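You operate a simulated robot arm through the tools that you are given. There is no shell and no other tool. Be economical: measure what you need, move in short steps, check, and stop when the job is done.

Carry out the task below with a simulated two-armed robot. There is one attempt and no reset: what you move stays moved.

TASK
Pick up the thin white cone from the middle of the packing bench with one hand, pass it to the other hand and put it on the lower shelf of the steel table. Put the white spool on the middle of the packing bench away on the left side of the blue table top. Open the orange drawer, fetch the tape roll from the inside of the orange drawer and set it on the top of the steel table and shut the drawer again. Take the green tray on the top of the steel table and put it away on the shelf under the scale. Put the roll labelled "onions" from the top of the strap table on the lower shelf of the steel table and the roll marked "potatoes" on the blue rack shelf with the order board. Open the yellow drawer. Any order will do. Set down upright: thin white cone, white spool.

Only the result counts: the job must be done as asked and must still hold three seconds after the hand-in. Knocking over, shifting, dropping, spilling or breaking anything else fails it.

THE ROBOT
Two 7-joint arms with fingered hands on one trunk, on a base that drives. Base frame: it is fixed to the floor where the robot stands at the start and does not move with it; the origin is under the middle of the robot, x ahead of it, y to its left, z up; the surface under the hand at the start is at about z = 880. Lengths are in mm, angles in degrees, forces in N, time in s.
The left shoulder is at the start at [51, 152, 1147], the right one opposite. With the tool pointing down near the work surface each hand reaches from about 420 to 820 mm from the robot's upright axis, wherever it stands, measured 20 degrees to its own side. Places, roughly: blue rack shelf with the order board [600, 2400, 1300]; green label roll, pink label roll, yellow label ro [500, -2750, 1000]; green tray (25x17x5 cm) [-1300, -1200, 800]; left side of the blue table top (17x52 cm) [-4800, -360, 1400]; lower shelf of the steel table [-1200, -1400, 300]; orange drawer [300, -1300, 700]; shelf under the scale [-6800, 1800, 600]; steel table [-1200, -1400, 700]; tape roll (8x8x5 cm) [300, -1200, 700]; thin white cone [500, 0, 1000]; white spool (5x5x6 cm) [400, -100, 900]; yellow drawer [-5200, 3700, 800]. Payload 3.8 kg a hand.
Tool frame (each hand has its own): the origin (TCP) lies between the finger pads and is the grasp point; the fingertips stand 30 mm ahead of it; z points along the fingers, y is the line along which they close. Largest opening 104 mm; the body of the gripper starts 35 mm behind the TCP. The gripper is a hand of 5 fingers: y runs from the thumb to the fingers, the wrist lies at [-15, -104, -178] in the tool frame, and closing takes about 1.5 s.
Orientation is that of the tool frame in the base frame, as [roll, pitch, yaw] about the fixed x, y, z axes, in that order (R = Rz(yaw) Ry(pitch) Rx(roll)). With the fingers straight down and the wrist toward the robot, the tool's x, y and z point along [0, 1, 0], [1, 0, 0] and [0, 0, -1] of the base frame.

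THE INTERFACE
- The arms move only by the tool servo_tool. It takes "left_commands", "right_commands" or both (then of equal length, played together; a hand with none holds still); each is a list of rows, each a list of 3 entries, a list of its own where there are three numbers: the finger opening in mm, from 0 to 104, then the shift along the tool's x, y, z in mm, then the turn, a rotation vector about the tool's x, y, z in degrees. In form: [[grip, [x, y, z], [ax, ay, az]], ...]. A call has 1 to 20 rows; each row is the pose to reach, as a shift and turn from the pose commanded when the call began, along the tool's axes at that moment. Each row takes 0.2 s and may step no farther than 50 mm and 8.6 degrees from the row before; otherwise, or with a gripper value out of range, the whole call is refused. A pose out of reach is approached as far as the arm can. The call stops where the force on the tool passes 40 N (or 10 N more than at its start, if that is more) or the arm is blocked; 0.2 s more then pass. The fingers move at their own pace (about 72 mm/s each) and stop on an object; they squeeze with about 24 N. The grip force told is the motor's: it shows also when the fingers shut on nothing. Time passes only in rows, and 0.2 s behind the last, so rows that repeat a pose let the fingers close. It gives the time, the measured TCP pose, the force on the tool (base axes), the opening and the grip force at its end, in the units of the frame above (readings bear some noise), with the torque about the TCP (base axes, N m) and any sound that the robot's microphone picked up.
- Cameras (640 x 400 px; columns grow to the right, rows downward): "scene" is now at [152.3, -7.4, 1298.3]; the picture's right is [-0.08, -1.00, 0.01], its down [-0.57, 0.03, -0.82] and it looks along [0.82, -0.07, -0.57] (base axes); focal length 214 px, centre (320, 200). "left" rides on the left gripper at [-80, -78, -141] in its tool frame; the picture's right is [-0.78, -0.30, 0.56], its down [0.53, -0.78, 0.33] and it looks along [0.33, 0.56, 0.76] (tool axes); focal length 247 px, centre (320, 200). "right" rides on the right gripper at [80, -78, -141] in its tool frame; the picture's right is [-0.78, 0.30, -0.56], its down [-0.53, -0.78, 0.33] and it looks along [-0.33, 0.56, 0.76] (tool axes); focal length 247 px, centre (320, 200). There is no depth. A picture from a camera that has moved, and an enlarged one, comes with that camera's place and axes in the base frame and with its lens.
- grab_frame(camera): a new picture of that camera. The clock stands still meanwhile.
- lift_body(by): slides the trunk up (or, below 0, down) by that many mm; the arms and the scene camera ride with it, the base frame stays. It gives what a move gives, with no picture.
- drive_base(legs): drives the robot by 1 to 6 legs, each [ahead, left, turn to the left] in mm, mm and degrees, along the robot's own axes; the way and the turn of a leg run together, so that a leg with both is an arc; at most 1500 mm and 180 degrees a leg. The arms and the cameras ride along, it lands a little off, and it stops where it bumps. It gives what a move gives.
- grasp_type(shape, hand): the hand has 5 fingers and takes this shape, open, in about a second: jaw (thumb against the fingers, like two jaws); tri (thumb and two fingers); tip (a fingertip pinch); poke (one finger out to press); point (the index stretched); flat (the hand flat); cup (the hand cupped); fist (a fist). The gripper value then closes the fingers along that shape, each until it touches; the sizes above hold for jaw. It gives what a move gives, with no picture.
- turn_head(pan, tilt): turns the head with the scene camera to pan (to the left, within 80 degrees either way) and tilt (down, from -29 to 69), counted from straight ahead of the robot. It gives what a move gives.
- close_up(camera, box): a new picture of the part [left, top, right, bottom] of that camera's present view, enlarged. The clock stands still meanwhile.
- finish_job(): hands the job in; it is judged then, once.

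Work in short steps. Places have to be worked out from the pictures, the camera data and where the tool is seen: move nearer, look again, correct. Check each grasp and each placing, and mend what went wrong. You have 483 turns and 230 pictures in all, those below and enlarged ones among them. Open the grippers and draw the arms clear of the work before you hand the job in, unless the task says otherwise.

The tools are called after "Emit:" as name(argument=value, ...) on one line, values as JSON. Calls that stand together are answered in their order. servo_tool: Moves the arms, as the interface text tells. Its arguments: {"type":"object","properties":{"left_commands":{"type":"array"},"right_commands":{"type":"array"}},"required":[]} The other tools are called the same way: lift_body (by) slides the trunk up or down; grasp_type (shape, hand) gives the hand a shape; drive_base (legs) drives the base; turn_head (pan, tilt) turns the head that bears the scene camera; grab_frame (camera) takes a picture; close_up (camera, box) takes an enlarged picture of a part of a camera's view; finish_job () hands the job in.

At the start:

```text
clock: 0.0
left_eef_pos: [470.1, 171.1, 1140.9]
left_tool_rot: [180.0, -0.1, 90.0]
left_contact_force: [0.2, 0.3, -0.2]
left_ft_torque: [0.01, -0.01, 0.01]
left_grip_width: 103.7
left_gripper_force: 0.1
left_shape: jaw
right_eef_pos: [425.0, -278.3, 1207.2]
right_tool_rot: [-180.0, 0.0, 90.0]
right_contact_force: [0.3, -0.3, -0.9]
right_ft_torque: [-0.03, -0.02, 0.01]
right_grip_width: 103.8
right_gripper_force: 0.1
right_shape: jaw
trunk travel left (down, up): [-225.0, 231.0]
robot x, y, heading: [-2.2, 1.2, 0.5]
head pan, tilt: [-4.4, 26.9]
```

scene: 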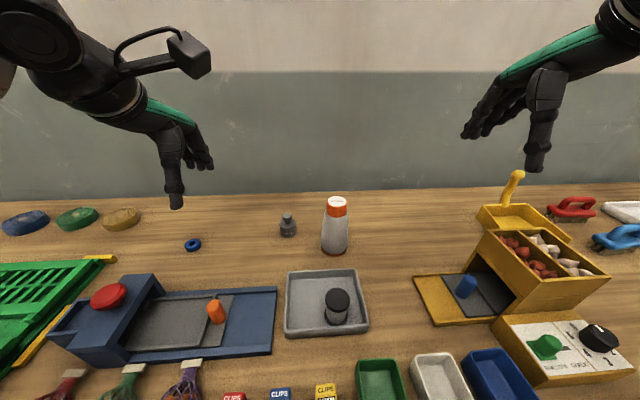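
right: 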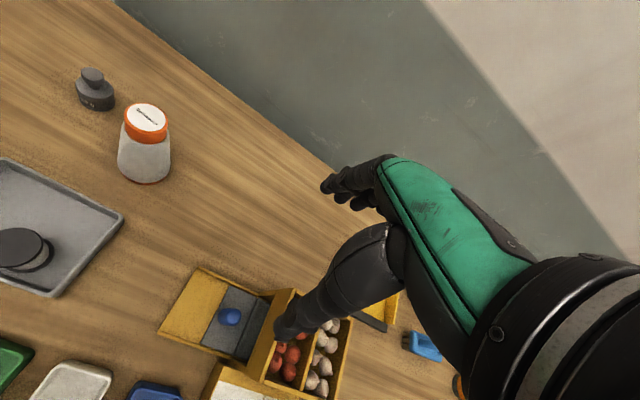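
left: 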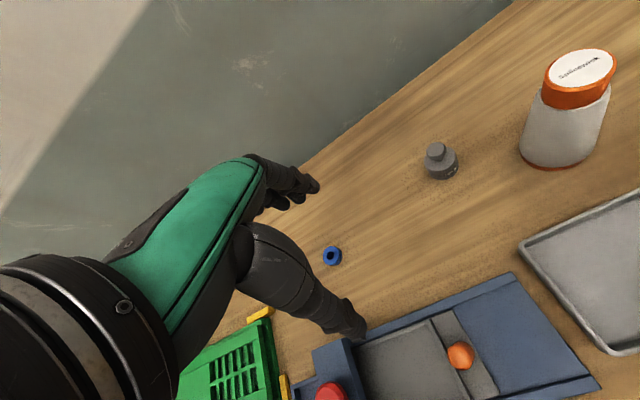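

I start by looking closer at the bench middle to identify the cone and the spool.

Emit:
close_up(camera="scene", box=[240, 170, 420, 350])

Emit:
turn_head(pan=0, tilt=50)

Emit:
grab_frame(camera="scene")

```text
2.22 times, centred on (330, 260) of scene
camera zoom: at [152.3, -7.4, 1298.3], right [-0.08, -1.0, 0.01], down [-0.57, 0.03, -0.82], along [0.82, -0.07, -0.57], focal length 477 px, centre (298, 67)
```

zoom: 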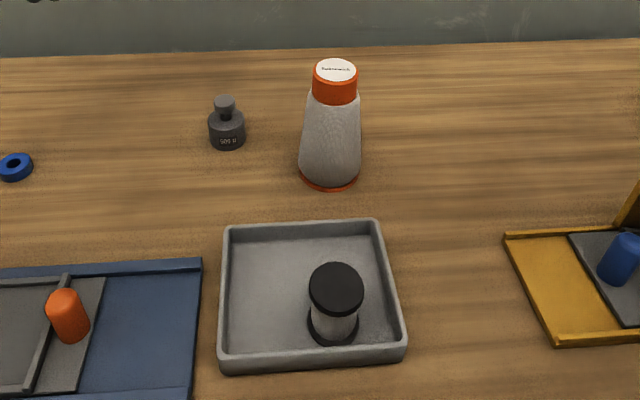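

```text
clock: 0.9
left_eef_pos: [471.4, 171.0, 1141.4]
left_tool_rot: [179.9, 0.0, 90.0]
left_contact_force: [-0.3, -0.8, -0.8]
left_ft_torque: [0.0, -0.03, -0.01]
left_grip_width: 103.9
left_gripper_force: 0.1
left_shape: jaw
right_eef_pos: [425.5, -278.9, 1207.9]
right_tool_rot: [180.0, 0.1, 90.0]
right_contact_force: [0.3, -0.5, 0.6]
right_ft_torque: [0.03, -0.02, 0.01]
right_grip_width: 103.5
right_gripper_force: 0.0
right_shape: jaw
trunk travel left (down, up): [-225.0, 231.0]
robot x, y, heading: [-1.9, -0.3, -0.1]
head pan, tilt: [0.0, 50.0]
```

```text
225 pictures are left
camera scene: at [133.3, -0.3, 1266.2], right [0.0, -1.0, 0.0], down [-0.85, 0.0, -0.53], along [0.53, 0.0, -0.85], focal length 214 px, centre (320, 200)
```

scene: 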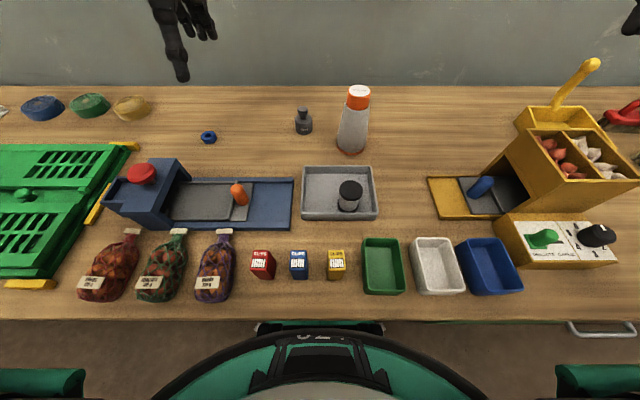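

The cone stands at about (527, -78), with its top near z=1030. I move the right hand above it.

Emit:
servo_tool(right_commands=[[104, [40, 20, 18], [0, 0, 0]], [104, [80, 40, 36], [0, 0, 0]], [104, [120, 60, 54], [0, 0, 0]], [104, [160, 80, 72], [0, 0, 0]], [104, [200, 102, 90], [0, 0, 0]], [104, [200, 102, 90], [0, 0, 0]]])

Emit:
grab_frame(camera="scene")

Emit:
grab_frame(camera="right")

```text
clock: 2.3
left_eef_pos: [470.2, 171.9, 1140.2]
left_tool_rot: [-180.0, 0.0, 90.0]
left_contact_force: [0.2, 0.0, 1.2]
left_ft_torque: [0.03, 0.0, 0.01]
left_grip_width: 103.7
left_gripper_force: 0.1
left_shape: jaw
right_eef_pos: [527.9, -79.5, 1117.9]
right_tool_rot: [179.9, 0.0, 90.0]
right_contact_force: [0.1, -0.8, 0.6]
right_ft_torque: [0.03, 0.02, 0.01]
right_grip_width: 103.9
right_gripper_force: 0.0
right_shape: jaw
trunk travel left (down, up): [-225.0, 231.0]
robot x, y, heading: [1.7, 3.9, -0.1]
head pan, tilt: [0.0, 50.0]
```

```text
224 pictures are left
camera scene: at [132.8, -1.1, 1266.2], right [0.0, -1.0, 0.0], down [-0.85, 0.0, -0.53], along [0.53, 0.0, -0.85], focal length 214 px, centre (320, 200)
```

scene: 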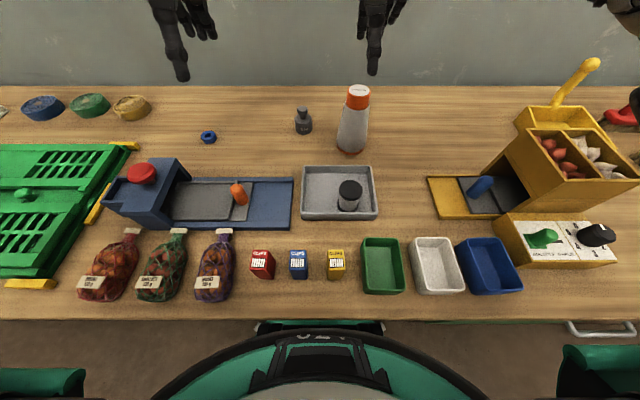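

```text
223 pictures are left
camera right: at [449.6, 2.3, 1257.7], right [0.29, -0.78, 0.56], down [-0.78, -0.53, -0.33], along [0.56, -0.33, -0.76], focal length 247 px, centre (320, 200)
```

right: 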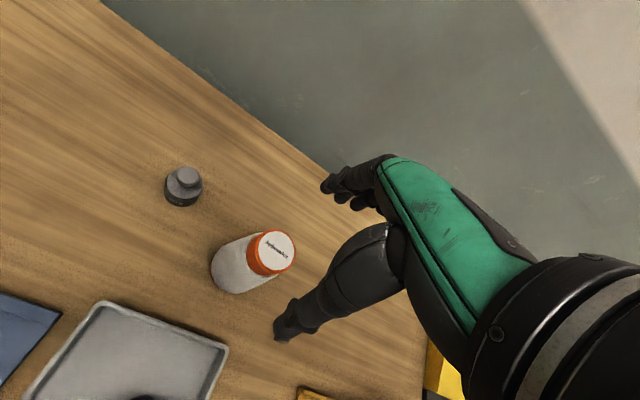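

The cap is about 8 mm farther out than estimated. I correct, descend to the cap height, then close.

Emit:
servo_tool(right_commands=[[104, [4, 8, 40], [0, 0, 0]], [104, [4, 8, 75], [0, 0, 0]], [104, [4, 8, 107], [0, 0, 0]]])

Emit:
grab_frame(camera="right")

Emit:
grab_frame(camera="scene")

```text
clock: 3.1
left_eef_pos: [471.6, 172.1, 1140.8]
left_tool_rot: [179.9, 0.1, 90.0]
left_contact_force: [-0.3, -0.1, 0.5]
left_ft_torque: [0.01, -0.03, 0.02]
left_grip_width: 103.7
left_gripper_force: 0.1
left_shape: jaw
right_eef_pos: [536.6, -75.0, 1011.2]
right_tool_rot: [179.9, 0.0, 89.9]
right_contact_force: [-0.2, -0.1, -0.2]
right_ft_torque: [-0.01, 0.01, 0.01]
right_grip_width: 103.7
right_gripper_force: 0.0
right_shape: jaw
trunk travel left (down, up): [-225.0, 231.0]
robot x, y, heading: [-2.9, 1.3, -0.4]
head pan, tilt: [0.0, 50.0]
```

```text
222 pictures are left
camera right: at [458.0, 6.6, 1151.3], right [0.3, -0.78, 0.56], down [-0.78, -0.53, -0.33], along [0.56, -0.33, -0.76], focal length 247 px, centre (320, 200)
```

right: 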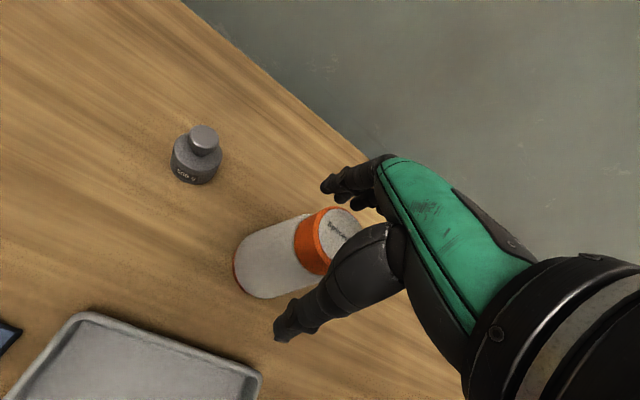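

```text
221 pictures are left
camera scene: at [133.6, -0.3, 1266.1], right [0.0, -1.0, 0.0], down [-0.85, 0.0, -0.53], along [0.53, 0.0, -0.85], focal length 214 px, centre (320, 200)
```

scene: 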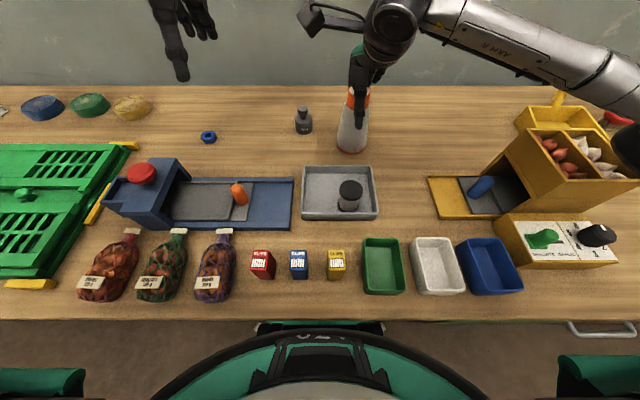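

The cap sits between thumb and fingers; I close the hand.

Emit:
servo_tool(right_commands=[[60, [0, 0, 0], [0, 0, 0]], [40, [0, 0, 0], [0, 0, 0]], [20, [0, 0, 0], [0, 0, 0]], [10, [0, 0, 0], [0, 0, 0]], [10, [0, 0, 0], [0, 0, 0]], [10, [0, 0, 0], [0, 0, 0]], [10, [0, 0, 0], [0, 0, 0]], [10, [0, 0, 0], [0, 0, 0]]])

Emit:
grab_frame(camera="right")

```text
clock: 4.9
left_eef_pos: [469.5, 172.8, 1140.7]
left_tool_rot: [-180.0, 0.0, 90.0]
left_contact_force: [-0.8, 0.2, -0.2]
left_ft_torque: [-0.01, 0.03, 0.01]
left_grip_width: 103.8
left_gripper_force: 0.1
left_shape: jaw
right_eef_pos: [536.7, -74.6, 1012.1]
right_tool_rot: [179.9, 0.0, 89.9]
right_contact_force: [0.4, 0.3, 0.2]
right_ft_torque: [0.02, 0.0, -0.01]
right_grip_width: 49.2
right_gripper_force: 24.2
right_shape: jaw
trunk travel left (down, up): [-225.0, 231.0]
robot x, y, heading: [-0.8, 0.9, -0.3]
head pan, tilt: [0.0, 50.0]
```

```text
220 pictures are left
camera right: at [457.9, 6.5, 1151.5], right [0.3, -0.78, 0.56], down [-0.78, -0.53, -0.33], along [0.56, -0.33, -0.76], focal length 247 px, centre (320, 200)
```

right: 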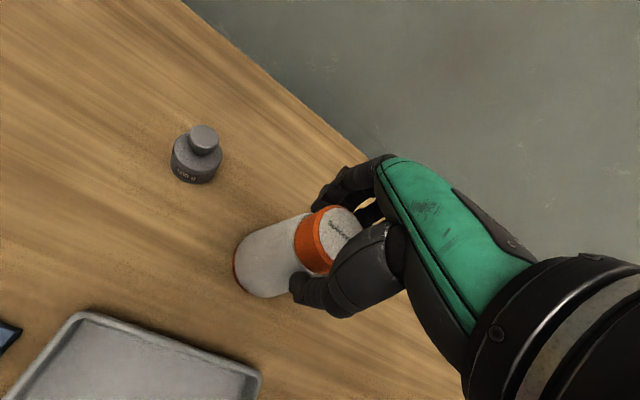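

It is gripped at 49 mm. I lift it 120 mm.

Emit:
servo_tool(right_commands=[[10, [0, 0, -40], [0, 0, 0]], [10, [0, 0, -80], [0, 0, 0]], [10, [0, 0, -120], [0, 0, 0]], [10, [0, 0, -120], [0, 0, 0]]])

Emit:
grab_frame(camera="scene")

```text
clock: 5.9
left_eef_pos: [471.3, 172.6, 1139.6]
left_tool_rot: [-179.9, 0.0, 89.9]
left_contact_force: [0.1, 0.4, 0.4]
left_ft_torque: [0.0, 0.02, -0.02]
left_grip_width: 103.9
left_gripper_force: 0.1
left_shape: jaw
right_eef_pos: [536.1, -74.5, 1131.5]
right_tool_rot: [179.9, 0.1, 90.0]
right_contact_force: [0.2, 0.5, -1.1]
right_ft_torque: [0.0, 0.03, -0.02]
right_grip_width: 48.8
right_gripper_force: 23.9
right_shape: jaw
trunk travel left (down, up): [-225.0, 231.0]
robot x, y, heading: [-1.2, -0.9, 0.2]
head pan, tilt: [0.0, 50.0]
```

```text
219 pictures are left
camera scene: at [133.6, -0.4, 1266.0], right [0.0, -1.0, 0.0], down [-0.85, 0.0, -0.53], along [0.53, 0.0, -0.85], focal length 214 px, centre (320, 200)
```

scene: 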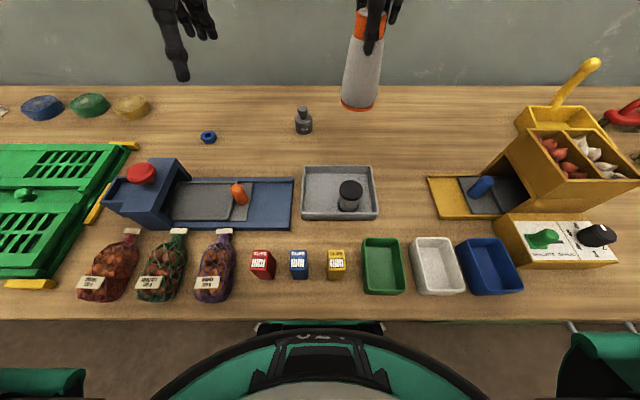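

The cone hangs well. I turn the left hand to point sideways (fingers to the right) and bring it up beside the lower half of the cone.

Emit:
servo_tool(left_commands=[[104, [-10, 6, 8], [0, -8.2, 0]], [104, [-20, 12, 16], [0, -16.4, 0]], [104, [-30, 18, 24], [0, -24.6, 0]], [104, [-40, 24, 32], [0, -32.8, 0]], [104, [-50, 30, 40], [0, -41, 0]], [104, [-60, 36, 48], [0, -49.2, 0]], [104, [-70, 42, 57], [0, -57.4, 0]], [104, [-80, 48, 66], [0, -65.6, 0]], [104, [-90, 54, 75], [0, -73.8, 0]], [104, [-100, 60, 84], [0, -82, 0]], [104, [-107, 67, 92], [0, -90, 0]], [104, [-107, 67, 92], [0, -90, 0]]])

Emit:
grab_frame(camera="left")

Emit:
grab_frame(camera="scene")

```text
clock: 8.3
left_eef_pos: [553.9, 108.5, 1096.6]
left_tool_rot: [146.4, 74.5, 60.8]
left_contact_force: [0.7, -0.2, -0.4]
left_ft_torque: [0.0, 0.04, -0.04]
left_grip_width: 103.9
left_gripper_force: 0.0
left_shape: jaw
right_eef_pos: [534.4, -87.2, 1130.5]
right_tool_rot: [179.9, -0.5, 89.7]
right_contact_force: [0.0, -0.7, -1.2]
right_ft_torque: [0.01, -0.01, -0.03]
right_grip_width: 49.2
right_gripper_force: 24.2
right_shape: jaw
trunk travel left (down, up): [-225.0, 231.0]
robot x, y, heading: [2.0, 3.4, -0.3]
head pan, tilt: [0.0, 50.0]
stopped in row 11 (left hand): the arm was blocked; the commanded pose is now the measured one
```

```text
218 pictures are left
camera left: at [453.6, 221.4, 1194.1], right [-0.34, -0.74, 0.58], down [-0.67, -0.24, -0.7], along [0.66, -0.63, -0.41], focal length 247 px, centre (320, 200)
```

left: 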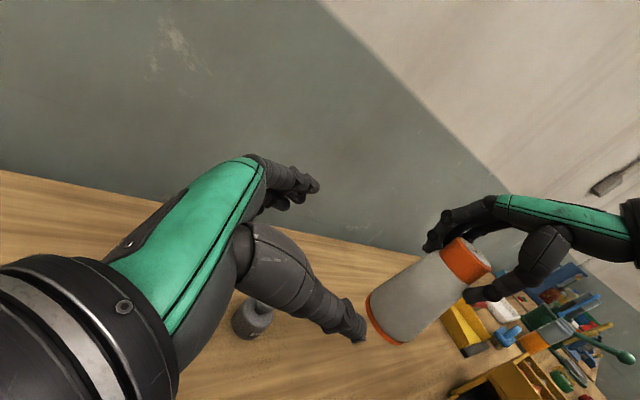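

```text
217 pictures are left
camera scene: at [131.0, -12.2, 1265.3], right [0.0, -1.0, -0.01], down [-0.85, 0.01, -0.53], along [0.53, 0.01, -0.85], focal length 214 px, centre (320, 200)
```

scene: 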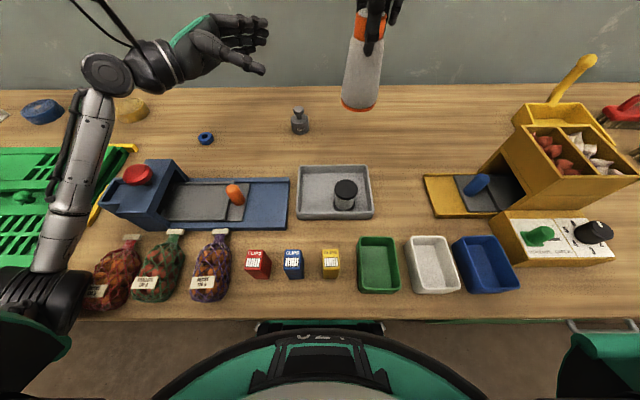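

The left arm was blocked and the robot shifted slightly; I check what it touches.

Emit:
close_up(camera="scene", box=[0, 180, 260, 360])

Emit:
turn_head(pan=50, tilt=50)

Emit:
grab_frame(camera="scene")

```text
2.22 times, centred on (130, 270) of scene
camera zoom: at [131.0, -12.2, 1265.3], right [0.0, -1.0, -0.01], down [-0.85, 0.01, -0.53], along [0.53, 0.01, -0.85], focal length 477 px, centre (742, 44)
```

zoom: 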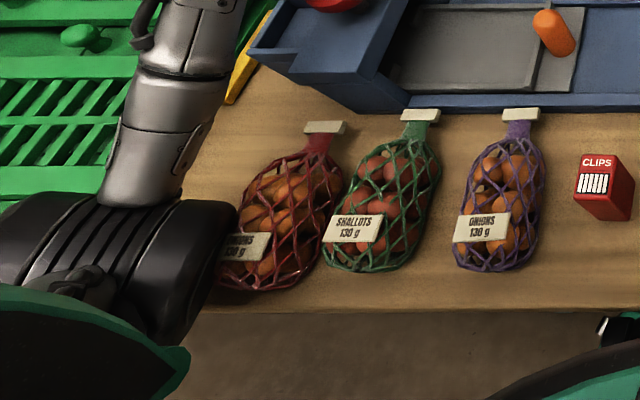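

```text
clock: 9.4
left_eef_pos: [555.1, 108.5, 1094.3]
left_tool_rot: [147.4, 74.9, 61.8]
left_contact_force: [0.6, -0.1, 0.3]
left_ft_torque: [0.0, 0.0, 0.03]
left_grip_width: 103.7
left_gripper_force: 0.1
left_shape: jaw
right_eef_pos: [534.6, -82.9, 1132.3]
right_tool_rot: [179.9, -0.6, 89.8]
right_contact_force: [-0.5, -0.6, -1.1]
right_ft_torque: [0.01, -0.04, -0.01]
right_grip_width: 49.0
right_gripper_force: 23.9
right_shape: jaw
trunk travel left (down, up): [-225.0, 231.0]
robot x, y, heading: [2.0, -2.6, -0.1]
head pan, tilt: [50.0, 50.0]
```

```text
215 pictures are left
camera scene: at [105.7, 47.9, 1271.1], right [0.76, -0.64, -0.11], down [-0.58, -0.58, -0.57], along [0.3, 0.5, -0.81], focal length 214 px, centre (320, 200)
```

scene: 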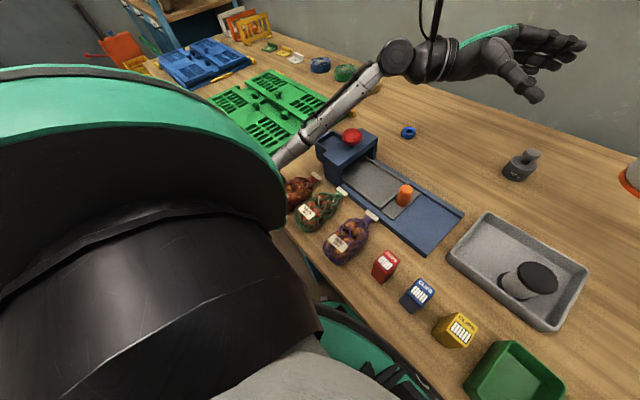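

The left elbow hangs low by the bench edge. I raise the trunk to get clear.

Emit:
lift_body(by=180)

Emit:
turn_head(pan=0, tilt=50)

Emit:
grab_frame(camera="scene")

```text
clock: 11.4
left_eef_pos: [556.0, 116.2, 1268.1]
left_tool_rot: [147.7, 76.2, 61.7]
left_contact_force: [0.2, -0.3, -0.1]
left_ft_torque: [-0.02, 0.0, -0.03]
left_grip_width: 103.5
left_gripper_force: 0.0
left_shape: jaw
right_eef_pos: [538.0, -74.6, 1310.5]
right_tool_rot: [-179.9, 0.0, 89.8]
right_contact_force: [0.9, 0.0, -2.1]
right_ft_torque: [0.01, 0.02, -0.02]
right_grip_width: 49.3
right_gripper_force: 23.9
right_shape: jaw
trunk travel left (down, up): [-405.0, 51.0]
robot x, y, heading: [1.2, 2.4, -0.1]
head pan, tilt: [50.0, 50.0]
```

```text
clock: 12.6
left_eef_pos: [555.8, 116.2, 1268.0]
left_tool_rot: [147.5, 76.3, 61.6]
left_contact_force: [-0.3, 0.2, -0.3]
left_ft_torque: [0.0, 0.0, -0.03]
left_grip_width: 103.8
left_gripper_force: 0.0
left_shape: jaw
right_eef_pos: [537.9, -73.8, 1310.4]
right_tool_rot: [179.9, 0.0, 89.8]
right_contact_force: [-0.5, -0.6, -1.0]
right_ft_torque: [-0.03, -0.03, -0.01]
right_grip_width: 49.3
right_gripper_force: 24.6
right_shape: jaw
trunk travel left (down, up): [-405.0, 51.0]
robot x, y, heading: [3.1, -0.5, 0.0]
head pan, tilt: [0.0, 50.0]
```

```text
214 pictures are left
camera scene: at [80.5, 1.0, 1464.6], right [0.0, -1.0, 0.0], down [-0.77, 0.0, -0.64], along [0.64, 0.0, -0.77], focal length 214 px, centre (320, 200)
```

scene: 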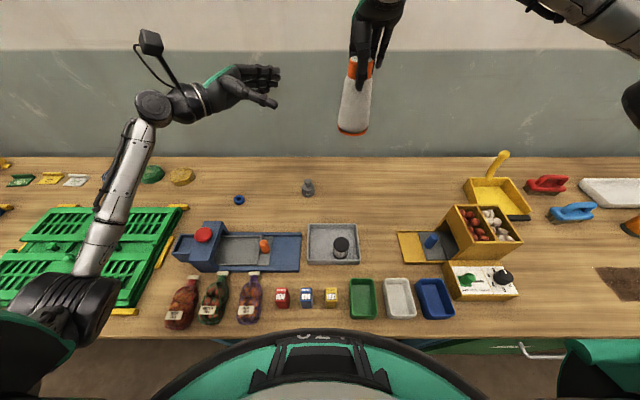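

The bags have not moved. I finish turning the left hand and align it beside the lower cone.

Emit:
servo_tool(left_commands=[[104, [8, -9, 22], [0, -4, -2.6]], [104, [16, -18, 44], [0, -8, -5.2]], [104, [24, -27, 66], [0, -12, -7.7]], [104, [24, -27, 66], [0, -12, -7.7]]])

Emit:
grab_frame(camera="scene")

Emit:
grab_frame(camera="left")

```text
clock: 13.6
left_eef_pos: [536.7, 54.7, 1229.0]
left_tool_rot: [-40.0, 89.3, -125.9]
left_contact_force: [1.0, -0.2, 0.3]
left_ft_torque: [0.03, -0.01, -0.03]
left_grip_width: 103.6
left_gripper_force: 0.1
left_shape: jaw
right_eef_pos: [538.2, -74.4, 1309.3]
right_tool_rot: [-180.0, 0.0, 89.8]
right_contact_force: [0.3, -0.7, -1.5]
right_ft_torque: [-0.02, -0.01, 0.03]
right_grip_width: 49.1
right_gripper_force: 23.4
right_shape: jaw
trunk travel left (down, up): [-405.0, 51.0]
robot x, y, heading: [2.1, 6.2, 0.1]
head pan, tilt: [0.0, 50.0]
```

```text
213 pictures are left
camera scene: at [80.6, 1.2, 1464.6], right [0.0, -1.0, 0.0], down [-0.77, 0.0, -0.64], along [0.64, 0.0, -0.77], focal length 214 px, centre (320, 200)
```

scene: 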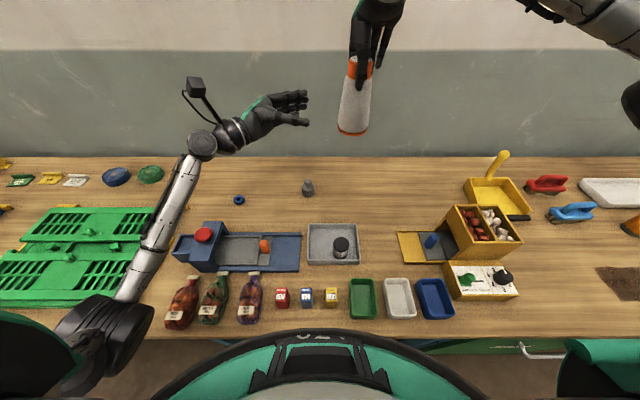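

```text
212 pictures are left
camera left: at [450.6, 189.6, 1308.3], right [-0.25, -0.57, 0.78], down [-0.75, -0.39, -0.53], along [0.61, -0.72, -0.33], focal length 247 px, centre (320, 200)
```

left: 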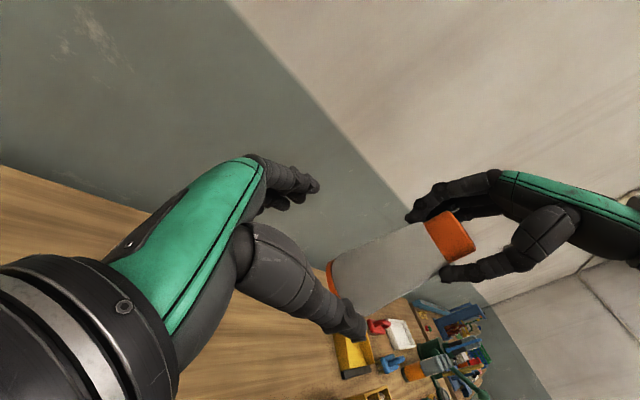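

I advance the left hand along its fingers onto the cone body.

Emit:
servo_tool(left_commands=[[104, [2, -2, 45], [0, 0, 0]], [104, [4, -4, 88], [0, 0, 0]], [104, [4, -6, 122], [0, 0, 0]], [104, [4, -6, 122], [0, 0, 0]]])

Emit:
grab_frame(camera="scene")

Emit:
grab_frame(camera="left")

```text
clock: 14.6
left_eef_pos: [540.3, -67.0, 1225.1]
left_tool_rot: [-29.6, 89.4, -115.5]
left_contact_force: [0.5, 0.1, 0.2]
left_ft_torque: [-0.03, -0.01, -0.01]
left_grip_width: 103.9
left_gripper_force: 0.0
left_shape: jaw
right_eef_pos: [539.0, -74.8, 1311.0]
right_tool_rot: [-180.0, 0.1, 89.8]
right_contact_force: [0.1, 0.3, -0.5]
right_ft_torque: [0.01, -0.02, 0.01]
right_grip_width: 49.2
right_gripper_force: 24.3
right_shape: jaw
trunk travel left (down, up): [-405.0, 51.0]
robot x, y, heading: [-1.8, 5.1, -0.2]
head pan, tilt: [0.0, 50.0]
```

```text
211 pictures are left
camera scene: at [80.5, 1.5, 1464.6], right [0.0, -1.0, 0.0], down [-0.77, 0.0, -0.64], along [0.64, 0.0, -0.77], focal length 214 px, centre (320, 200)
```

scene: 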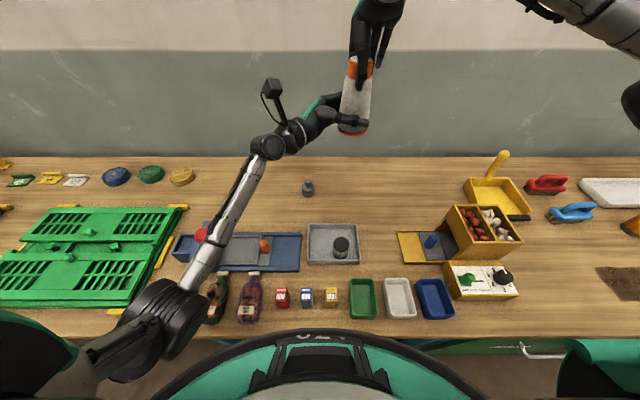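

```text
210 pictures are left
camera left: at [453.4, 67.6, 1304.9], right [-0.25, -0.57, 0.78], down [-0.75, -0.39, -0.53], along [0.61, -0.72, -0.33], focal length 247 px, centre (320, 200)
```

left: 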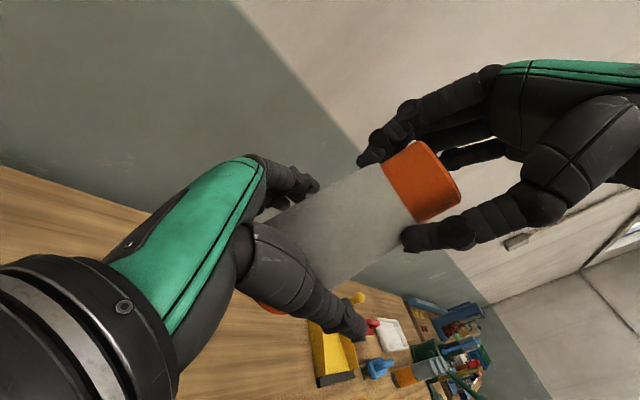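

Positioned well. I close the left hand around the body.

Emit:
servo_tool(left_commands=[[80, [0, 0, 0], [0, 0, 0]], [60, [0, 0, 0], [0, 0, 0]], [40, [0, 0, 0], [0, 0, 0]], [30, [0, 0, 0], [0, 0, 0]], [30, [0, 0, 0], [0, 0, 0]], [30, [0, 0, 0], [0, 0, 0]], [30, [0, 0, 0], [0, 0, 0]]])

Emit:
grab_frame(camera="left")

```text
clock: 16.2
left_eef_pos: [540.7, -68.3, 1225.3]
left_tool_rot: [-39.8, 89.5, -125.7]
left_contact_force: [0.7, -1.8, 0.3]
left_ft_torque: [0.12, -0.14, 0.01]
left_grip_width: 54.6
left_gripper_force: 24.0
left_shape: jaw
right_eef_pos: [539.7, -73.3, 1311.0]
right_tool_rot: [179.9, 0.0, 89.9]
right_contact_force: [-1.0, 1.2, -1.2]
right_ft_torque: [0.05, 0.15, 0.01]
right_grip_width: 49.1
right_gripper_force: 24.4
right_shape: jaw
trunk travel left (down, up): [-405.0, 51.0]
robot x, y, heading: [-0.7, 0.4, -0.3]
head pan, tilt: [0.0, 50.0]
```

```text
209 pictures are left
camera left: at [453.4, 67.4, 1304.8], right [-0.25, -0.57, 0.78], down [-0.75, -0.39, -0.53], along [0.61, -0.72, -0.33], focal length 247 px, centre (320, 200)
```

left: 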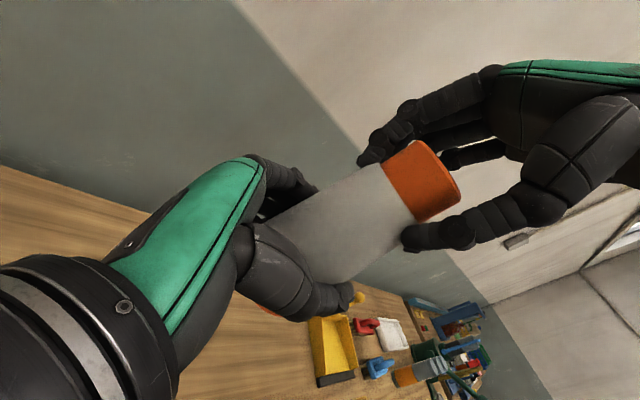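

Both hold it. I open the right hand and withdraw it upward.

Emit:
servo_tool(right_commands=[[70, [0, 0, 0], [0, 0, 0]], [104, [0, 0, 0], [0, 0, 0]], [104, [0, 0, 0], [0, 0, 0]], [104, [0, 0, -40], [0, 0, 0]], [104, [0, 0, -80], [0, 0, 0]], [104, [-50, 0, -80], [0, 0, 0]], [104, [-100, 0, -80], [0, 0, 0]], [104, [-150, 0, -80], [0, 0, 0]]])

Emit:
grab_frame(camera="left")

Emit:
turn_head(pan=-70, tilt=30)

Emit:
grab_frame(camera="scene")

```text
clock: 18.0
left_eef_pos: [540.4, -68.4, 1227.0]
left_tool_rot: [-35.2, 89.4, -121.1]
left_contact_force: [0.7, -0.1, -0.2]
left_ft_torque: [0.01, 0.04, 0.01]
left_grip_width: 54.4
left_gripper_force: 23.8
left_shape: jaw
right_eef_pos: [536.4, -226.1, 1391.1]
right_tool_rot: [180.0, 0.1, 89.9]
right_contact_force: [-0.3, 0.2, -0.8]
right_ft_torque: [-0.01, 0.01, 0.0]
right_grip_width: 103.8
right_gripper_force: 0.0
right_shape: jaw
trunk travel left (down, up): [-405.0, 51.0]
robot x, y, heading: [4.8, -1.0, -0.2]
head pan, tilt: [0.0, 50.0]
```

```text
208 pictures are left
camera left: at [452.9, 66.7, 1305.1], right [-0.25, -0.57, 0.78], down [-0.75, -0.39, -0.53], along [0.61, -0.72, -0.33], focal length 247 px, centre (320, 200)
```

left: 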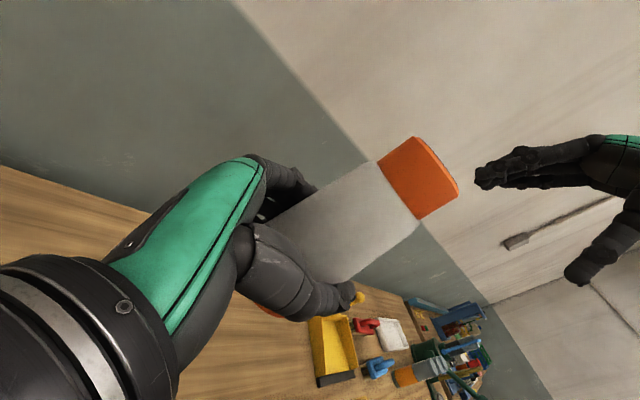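

```text
clock: 19.4
left_eef_pos: [540.3, -66.5, 1225.2]
left_tool_rot: [-37.2, 89.5, -123.0]
left_contact_force: [-0.1, 0.3, -0.4]
left_ft_torque: [0.0, -0.02, -0.02]
left_grip_width: 54.3
left_gripper_force: 24.3
left_shape: jaw
right_eef_pos: [538.2, -223.7, 1391.9]
right_tool_rot: [-180.0, 0.0, 89.9]
right_contact_force: [0.3, 0.4, 1.1]
right_ft_torque: [-0.04, -0.01, -0.03]
right_grip_width: 103.6
right_gripper_force: 0.2
right_shape: jaw
trunk travel left (down, up): [-405.0, 51.0]
robot x, y, heading: [1.7, 4.8, 0.1]
head pan, tilt: [-70.0, 30.0]
```

```text
207 pictures are left
camera scene: at [34.6, -83.9, 1494.5], right [-0.94, -0.34, 0.01], down [-0.18, 0.47, -0.86], along [0.29, -0.81, -0.5], focal length 214 px, centre (320, 200)
```

scene: 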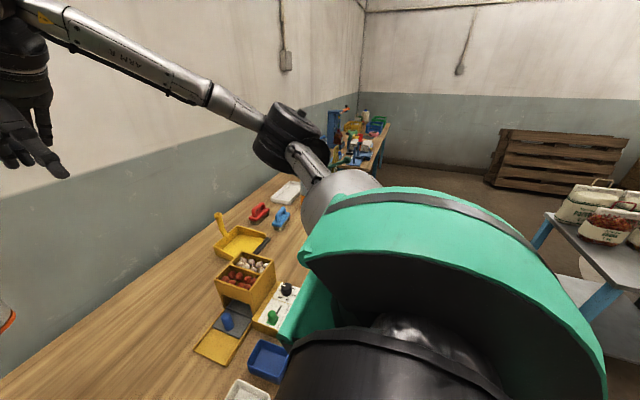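

The left hand holds the cone. I draw the left hand back left, then back the base 80 mm so the right hand can fetch the spool.

Emit:
servo_tool(left_commands=[[30, [0, 0, -45], [0, 0, 0]], [30, [0, 0, -90], [0, 0, 0]], [30, [0, 0, -130], [0, 0, 0]], [30, [0, 0, -130], [0, 0, 0]]])

Emit:
drive_base(legs=[[-90, 0, 0]])

Emit:
turn_head(pan=0, tilt=50)

Emit:
grab_frame(camera="scene")

```text
clock: 20.4
left_eef_pos: [530.9, 63.1, 1222.0]
left_tool_rot: [-38.7, 89.5, -124.5]
left_contact_force: [0.0, -0.1, -0.7]
left_ft_torque: [0.01, 0.02, 0.03]
left_grip_width: 54.1
left_gripper_force: 24.4
left_shape: jaw
right_eef_pos: [536.7, -225.6, 1391.1]
right_tool_rot: [-180.0, 0.0, 89.8]
right_contact_force: [0.2, 0.1, -0.4]
right_ft_torque: [-0.02, -0.01, 0.0]
right_grip_width: 103.5
right_gripper_force: 0.1
right_shape: jaw
trunk travel left (down, up): [-405.0, 51.0]
robot x, y, heading: [1.8, -1.9, -0.3]
head pan, tilt: [-70.0, 30.0]
```

```text
clock: 21.6
left_eef_pos: [445.6, 64.0, 1221.1]
left_tool_rot: [-46.3, 89.4, -132.1]
left_contact_force: [-0.3, 0.1, -1.0]
left_ft_torque: [0.0, -0.02, -0.02]
left_grip_width: 54.4
left_gripper_force: 23.5
left_shape: jaw
right_eef_pos: [454.3, -224.0, 1387.9]
right_tool_rot: [-179.7, 0.1, 89.9]
right_contact_force: [0.6, -0.1, 0.3]
right_ft_torque: [0.0, 0.0, 0.03]
right_grip_width: 103.9
right_gripper_force: 0.0
right_shape: jaw
trunk travel left (down, up): [-405.0, 51.0]
robot x, y, heading: [-89.4, 4.4, -0.3]
head pan, tilt: [-70.0, 30.0]
```

```text
clock: 23.0
left_eef_pos: [440.7, 63.2, 1222.8]
left_tool_rot: [-47.7, 89.5, -133.6]
left_contact_force: [0.0, -1.3, -1.4]
left_ft_torque: [0.01, 0.0, 0.0]
left_grip_width: 54.1
left_gripper_force: 24.1
left_shape: jaw
right_eef_pos: [446.9, -224.8, 1390.7]
right_tool_rot: [-180.0, 0.0, 90.0]
right_contact_force: [-0.6, 0.3, 0.7]
right_ft_torque: [0.01, 0.0, 0.01]
right_grip_width: 103.9
right_gripper_force: 0.0
right_shape: jaw
trunk travel left (down, up): [-405.0, 51.0]
robot x, y, heading: [-88.2, 0.9, -0.0]
head pan, tilt: [0.0, 50.0]
```

```text
206 pictures are left
camera scene: at [-9.3, 1.2, 1464.7], right [0.0, -1.0, 0.0], down [-0.77, 0.0, -0.64], along [0.64, 0.0, -0.77], focal length 214 px, centre (320, 200)
```

scene: 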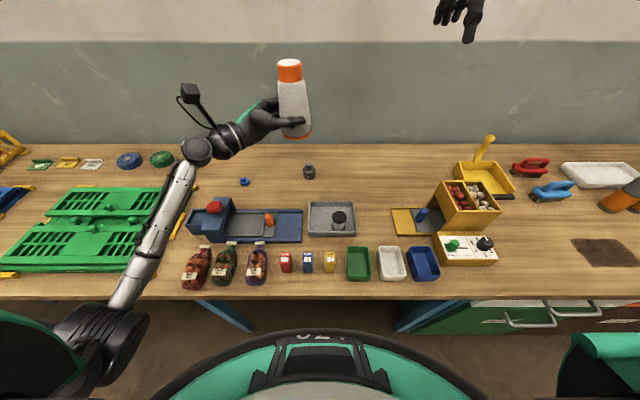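

Spool seen at about (360, -55). I bring the right hand above it.

Emit:
servo_tool(right_commands=[[104, [19, -10, 42], [0, 0, 0]], [104, [38, -20, 84], [0, 0, 0]], [104, [57, -30, 126], [0, 0, 0]], [104, [76, -40, 168], [0, 0, 0]], [104, [95, -50, 210], [0, 0, 0]], [104, [114, -60, 252], [0, 0, 0]], [104, [133, -70, 294], [0, 0, 0]], [104, [152, -80, 336], [0, 0, 0]], [104, [170, -88, 378], [0, 0, 0]], [104, [170, -88, 378], [0, 0, 0]]])

Emit:
grab_frame(camera="scene")

Emit:
grab_frame(camera="right")

```text
clock: 25.2
left_eef_pos: [441.1, 63.4, 1223.0]
left_tool_rot: [-45.2, 89.4, -131.0]
left_contact_force: [-0.1, 0.9, -0.8]
left_ft_torque: [0.03, 0.0, 0.0]
left_grip_width: 54.3
left_gripper_force: 23.9
left_shape: jaw
right_eef_pos: [360.8, -52.8, 1011.7]
right_tool_rot: [-179.9, 0.1, 89.9]
right_contact_force: [0.5, -0.8, 1.3]
right_ft_torque: [-0.03, 0.01, 0.03]
right_grip_width: 103.7
right_gripper_force: 0.1
right_shape: jaw
trunk travel left (down, up): [-405.0, 51.0]
robot x, y, heading: [-88.6, 3.3, -0.1]
head pan, tilt: [0.0, 50.0]
```

```text
205 pictures are left
camera scene: at [-9.0, 1.0, 1464.7], right [0.0, -1.0, 0.0], down [-0.77, 0.0, -0.64], along [0.64, 0.0, -0.77], focal length 214 px, centre (320, 200)
```

scene: 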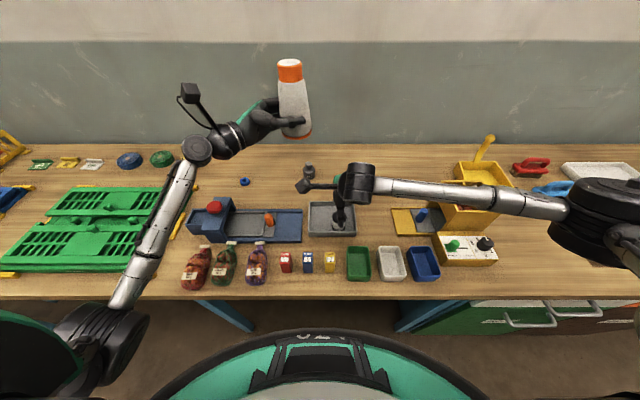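

```text
204 pictures are left
camera right: at [281.7, 28.0, 1152.4], right [0.3, -0.78, 0.56], down [-0.78, -0.53, -0.33], along [0.55, -0.34, -0.76], focal length 247 px, centre (320, 200)
```

right: 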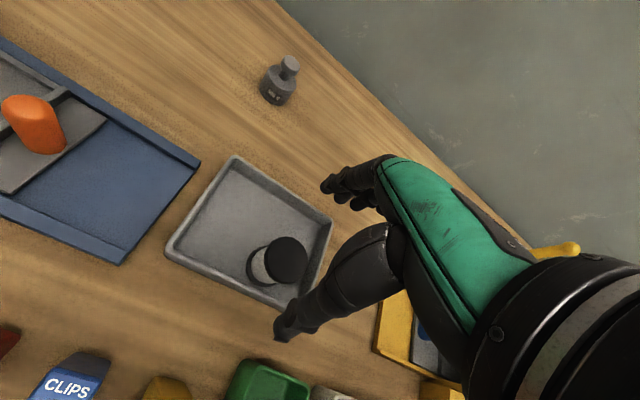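

Aligned within a few mm. I descend onto the spool's upper half.

Emit:
servo_tool(right_commands=[[104, [-3, -4, 40], [0, 0, 0]], [104, [-3, -4, 77], [0, 0, 0]], [104, [-3, -4, 77], [0, 0, 0]]])

Emit:
grab_frame(camera="right")

```text
clock: 26.0
left_eef_pos: [441.6, 64.6, 1221.9]
left_tool_rot: [-46.2, 89.5, -132.1]
left_contact_force: [-0.4, 0.0, -0.9]
left_ft_torque: [0.04, -0.03, 0.01]
left_grip_width: 54.1
left_gripper_force: 23.9
left_shape: jaw
right_eef_pos: [355.9, -57.5, 935.6]
right_tool_rot: [-180.0, 0.0, 90.0]
right_contact_force: [0.2, 0.1, -1.1]
right_ft_torque: [-0.02, -0.02, -0.01]
right_grip_width: 103.7
right_gripper_force: 0.0
right_shape: jaw
trunk travel left (down, up): [-405.0, 51.0]
robot x, y, heading: [-86.8, 2.0, 0.0]
head pan, tilt: [0.0, 50.0]
```

```text
203 pictures are left
camera right: at [277.6, 23.5, 1075.6], right [0.29, -0.78, 0.56], down [-0.78, -0.53, -0.33], along [0.55, -0.34, -0.76], focal length 247 px, centre (320, 200)
```

right: 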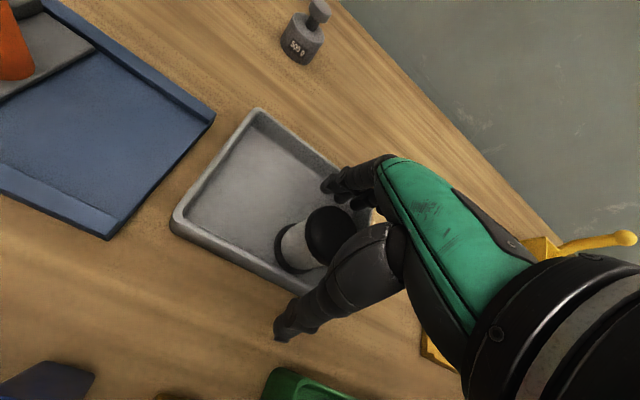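

Good. I close on the spool.

Emit:
servo_tool(right_commands=[[70, [0, 0, 0], [0, 0, 0]], [40, [0, 0, 0], [0, 0, 0]], [20, [0, 0, 0], [0, 0, 0]], [20, [0, 0, 0], [0, 0, 0]], [20, [0, 0, 0], [0, 0, 0]], [20, [0, 0, 0], [0, 0, 0]], [20, [0, 0, 0], [0, 0, 0]]])

Emit:
grab_frame(camera="right")

```text
clock: 27.6
left_eef_pos: [441.0, 65.0, 1223.6]
left_tool_rot: [-34.2, 89.4, -120.0]
left_contact_force: [0.0, -0.1, -0.3]
left_ft_torque: [0.01, -0.01, -0.02]
left_grip_width: 54.0
left_gripper_force: 23.9
left_shape: jaw
right_eef_pos: [355.1, -58.4, 936.9]
right_tool_rot: [-179.9, 0.0, 89.8]
right_contact_force: [-2.8, 0.6, 7.8]
right_ft_torque: [0.02, 0.31, -0.04]
right_grip_width: 25.9
right_gripper_force: 0.1
right_shape: jaw
trunk travel left (down, up): [-405.0, 51.0]
robot x, y, heading: [-86.7, 4.0, -0.3]
head pan, tilt: [0.0, 50.0]
```

```text
202 pictures are left
camera right: at [276.5, 23.8, 1076.6], right [0.29, -0.78, 0.56], down [-0.78, -0.53, -0.33], along [0.56, -0.34, -0.76], focal length 247 px, centre (320, 200)
```

right: 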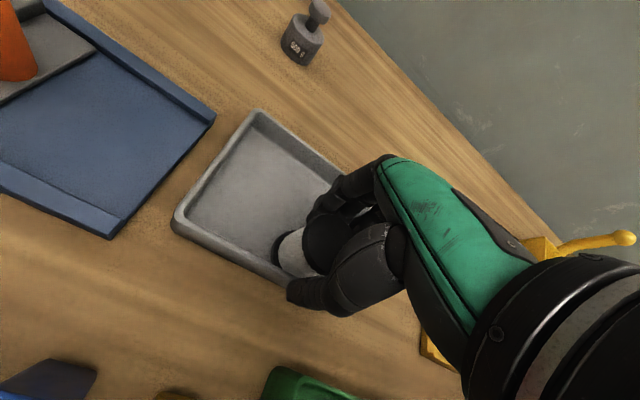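

Grip force reads zero yet; I close further and see.

Emit:
servo_tool(right_commands=[[5, [0, 0, 0], [0, 0, 0]], [5, [0, 0, 0], [0, 0, 0]], [5, [0, 0, 0], [0, 0, 0]], [5, [0, 0, 0], [0, 0, 0]], [5, [0, 0, 0], [0, 0, 0]]])

Emit:
close_up(camera="right", box=[180, 140, 400, 340])

```text
clock: 28.8
left_eef_pos: [439.4, 65.5, 1223.7]
left_tool_rot: [-4.1, 89.5, -89.9]
left_contact_force: [0.3, 0.8, -1.0]
left_ft_torque: [0.0, 0.02, -0.01]
left_grip_width: 54.3
left_gripper_force: 24.0
left_shape: jaw
right_eef_pos: [354.5, -57.4, 936.9]
right_tool_rot: [179.8, 0.0, 89.9]
right_contact_force: [-6.9, 1.5, 15.8]
right_ft_torque: [0.06, 0.69, -0.06]
right_grip_width: 24.0
right_gripper_force: 24.1
right_shape: jaw
trunk travel left (down, up): [-405.0, 51.0]
robot x, y, heading: [-88.4, 0.7, -0.1]
head pan, tilt: [0.0, 50.0]
```

```text
2.00 times, centred on (290, 240) of right
camera zoom: at [275.2, 24.1, 1077.0], right [0.29, -0.78, 0.56], down [-0.78, -0.53, -0.33], along [0.56, -0.34, -0.76], focal length 494 px, centre (380, 120)
```

zoom: 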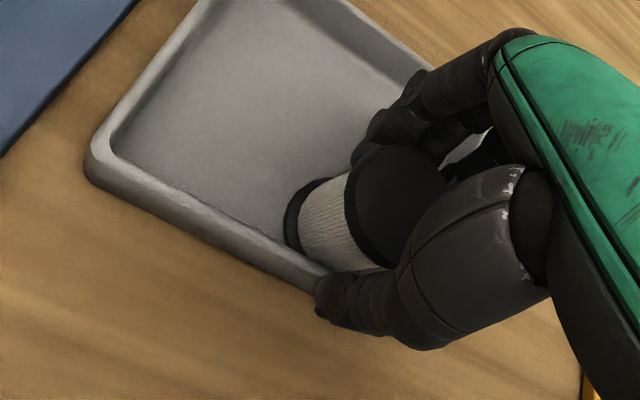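

The thumb presses on the tray rim. I open and regrip about 15 mm higher.

Emit:
servo_tool(right_commands=[[60, [0, 0, 0], [0, 0, 0]], [104, [0, 0, 0], [0, 0, 0]], [104, [0, 0, 0], [0, 0, 0]], [104, [0, 0, -14], [0, 0, 0]], [104, [0, 0, -14], [0, 0, 0]]])

Emit:
grab_frame(camera="right")

```text
clock: 30.0
left_eef_pos: [441.1, 64.2, 1222.8]
left_tool_rot: [-39.8, 89.3, -125.6]
left_contact_force: [-0.6, 0.1, -1.5]
left_ft_torque: [0.03, 0.0, 0.0]
left_grip_width: 54.1
left_gripper_force: 24.1
left_shape: jaw
right_eef_pos: [357.2, -58.3, 949.7]
right_tool_rot: [-180.0, 0.1, 89.9]
right_contact_force: [-0.5, 0.3, 1.4]
right_ft_torque: [-0.01, 0.0, 0.05]
right_grip_width: 103.4
right_gripper_force: 0.1
right_shape: jaw
trunk travel left (down, up): [-405.0, 51.0]
robot x, y, heading: [-89.7, 1.8, -0.3]
head pan, tilt: [0.0, 50.0]
```

```text
200 pictures are left
camera right: at [278.1, 24.2, 1089.6], right [0.3, -0.78, 0.56], down [-0.78, -0.53, -0.33], along [0.55, -0.34, -0.76], focal length 247 px, centre (320, 200)
```

right: 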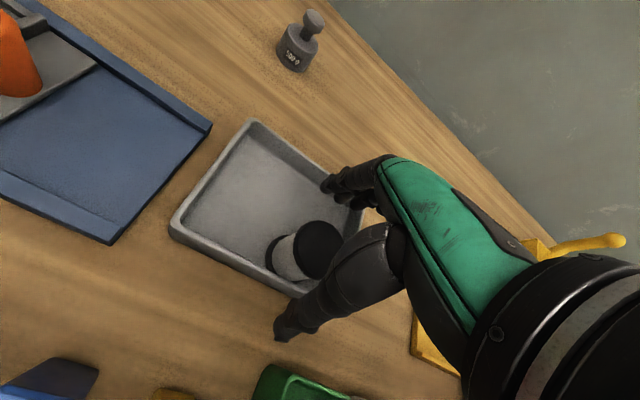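

The tray hasn't moved. I close at this height.

Emit:
servo_tool(right_commands=[[80, [0, 0, 0], [0, 0, 0]], [60, [0, 0, 0], [0, 0, 0]], [40, [0, 0, 0], [0, 0, 0]], [20, [0, 0, 0], [0, 0, 0]], [20, [0, 0, 0], [0, 0, 0]], [20, [0, 0, 0], [0, 0, 0]], [20, [0, 0, 0], [0, 0, 0]]])

Emit:
close_up(camera="right", box=[180, 140, 400, 340])

```text
clock: 31.6
left_eef_pos: [441.2, 63.9, 1222.8]
left_tool_rot: [-47.2, 89.4, -133.0]
left_contact_force: [-0.2, 0.2, -1.5]
left_ft_torque: [0.01, 0.0, -0.01]
left_grip_width: 53.9
left_gripper_force: 24.0
left_shape: jaw
right_eef_pos: [356.4, -57.2, 949.6]
right_tool_rot: [-179.9, 0.0, 90.0]
right_contact_force: [-1.0, -0.2, -0.8]
right_ft_torque: [0.01, 0.01, -0.03]
right_grip_width: 37.1
right_gripper_force: 24.2
right_shape: jaw
trunk travel left (down, up): [-405.0, 51.0]
robot x, y, heading: [-85.0, -1.8, -0.3]
head pan, tilt: [0.0, 50.0]
```

```text
2.00 times, centred on (290, 240) of right
camera zoom: at [277.8, 24.3, 1089.8], right [0.3, -0.78, 0.56], down [-0.78, -0.53, -0.33], along [0.55, -0.34, -0.76], focal length 494 px, centre (380, 120)
```

zoom: 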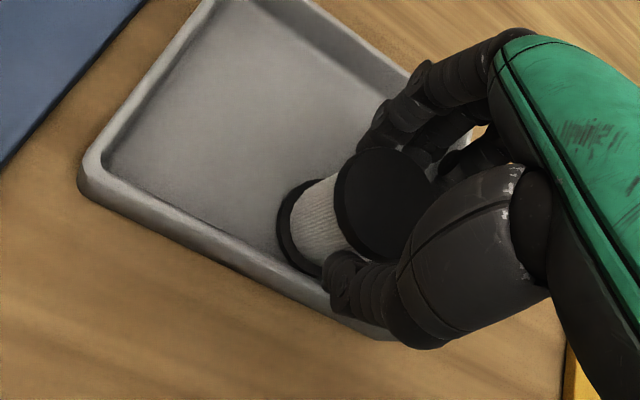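

It is held. I lift it out.

Emit:
servo_tool(right_commands=[[15, [0, 0, -20], [0, 0, 0]], [15, [0, 0, -50], [0, 0, 0]], [15, [0, 0, -90], [0, 0, 0]], [15, [0, 0, -130], [0, 0, 0]], [15, [0, 0, -130], [0, 0, 0]]])

Emit:
grab_frame(camera="right")

Emit:
grab_frame(camera="scene")

```text
clock: 32.8
left_eef_pos: [441.7, 63.5, 1222.3]
left_tool_rot: [-41.1, 89.4, -127.0]
left_contact_force: [-0.2, 0.2, -2.0]
left_ft_torque: [-0.02, 0.0, -0.03]
left_grip_width: 54.0
left_gripper_force: 24.2
left_shape: jaw
right_eef_pos: [356.4, -56.8, 1080.5]
right_tool_rot: [-179.9, 0.1, 89.9]
right_contact_force: [0.0, 0.7, -0.4]
right_ft_torque: [-0.02, -0.01, 0.0]
right_grip_width: 36.9
right_gripper_force: 24.9
right_shape: jaw
trunk travel left (down, up): [-405.0, 51.0]
robot x, y, heading: [-90.0, 3.4, 0.2]
head pan, tilt: [0.0, 50.0]
```

```text
198 pictures are left
camera right: at [278.2, 24.5, 1220.5], right [0.3, -0.78, 0.56], down [-0.78, -0.53, -0.33], along [0.55, -0.34, -0.76], focal length 247 px, centre (320, 200)
```

right: 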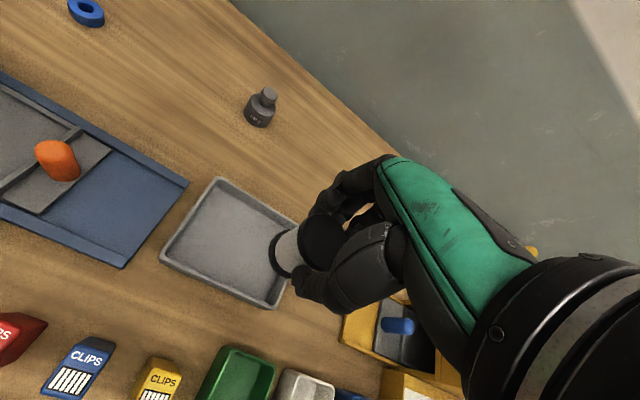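

```text
197 pictures are left
camera scene: at [-8.7, 1.2, 1464.6], right [0.0, -1.0, 0.0], down [-0.77, 0.0, -0.64], along [0.64, 0.0, -0.77], focal length 214 px, centre (320, 200)
```

scene: 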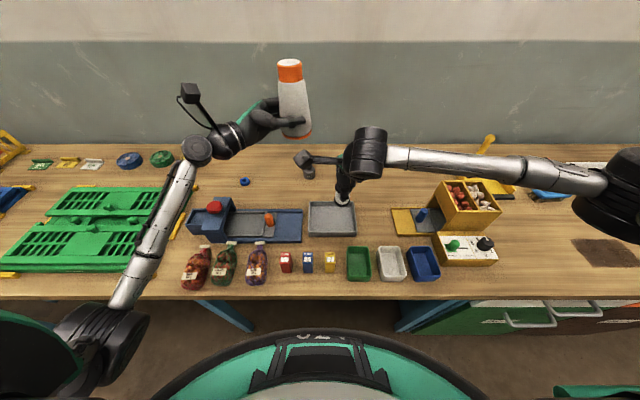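

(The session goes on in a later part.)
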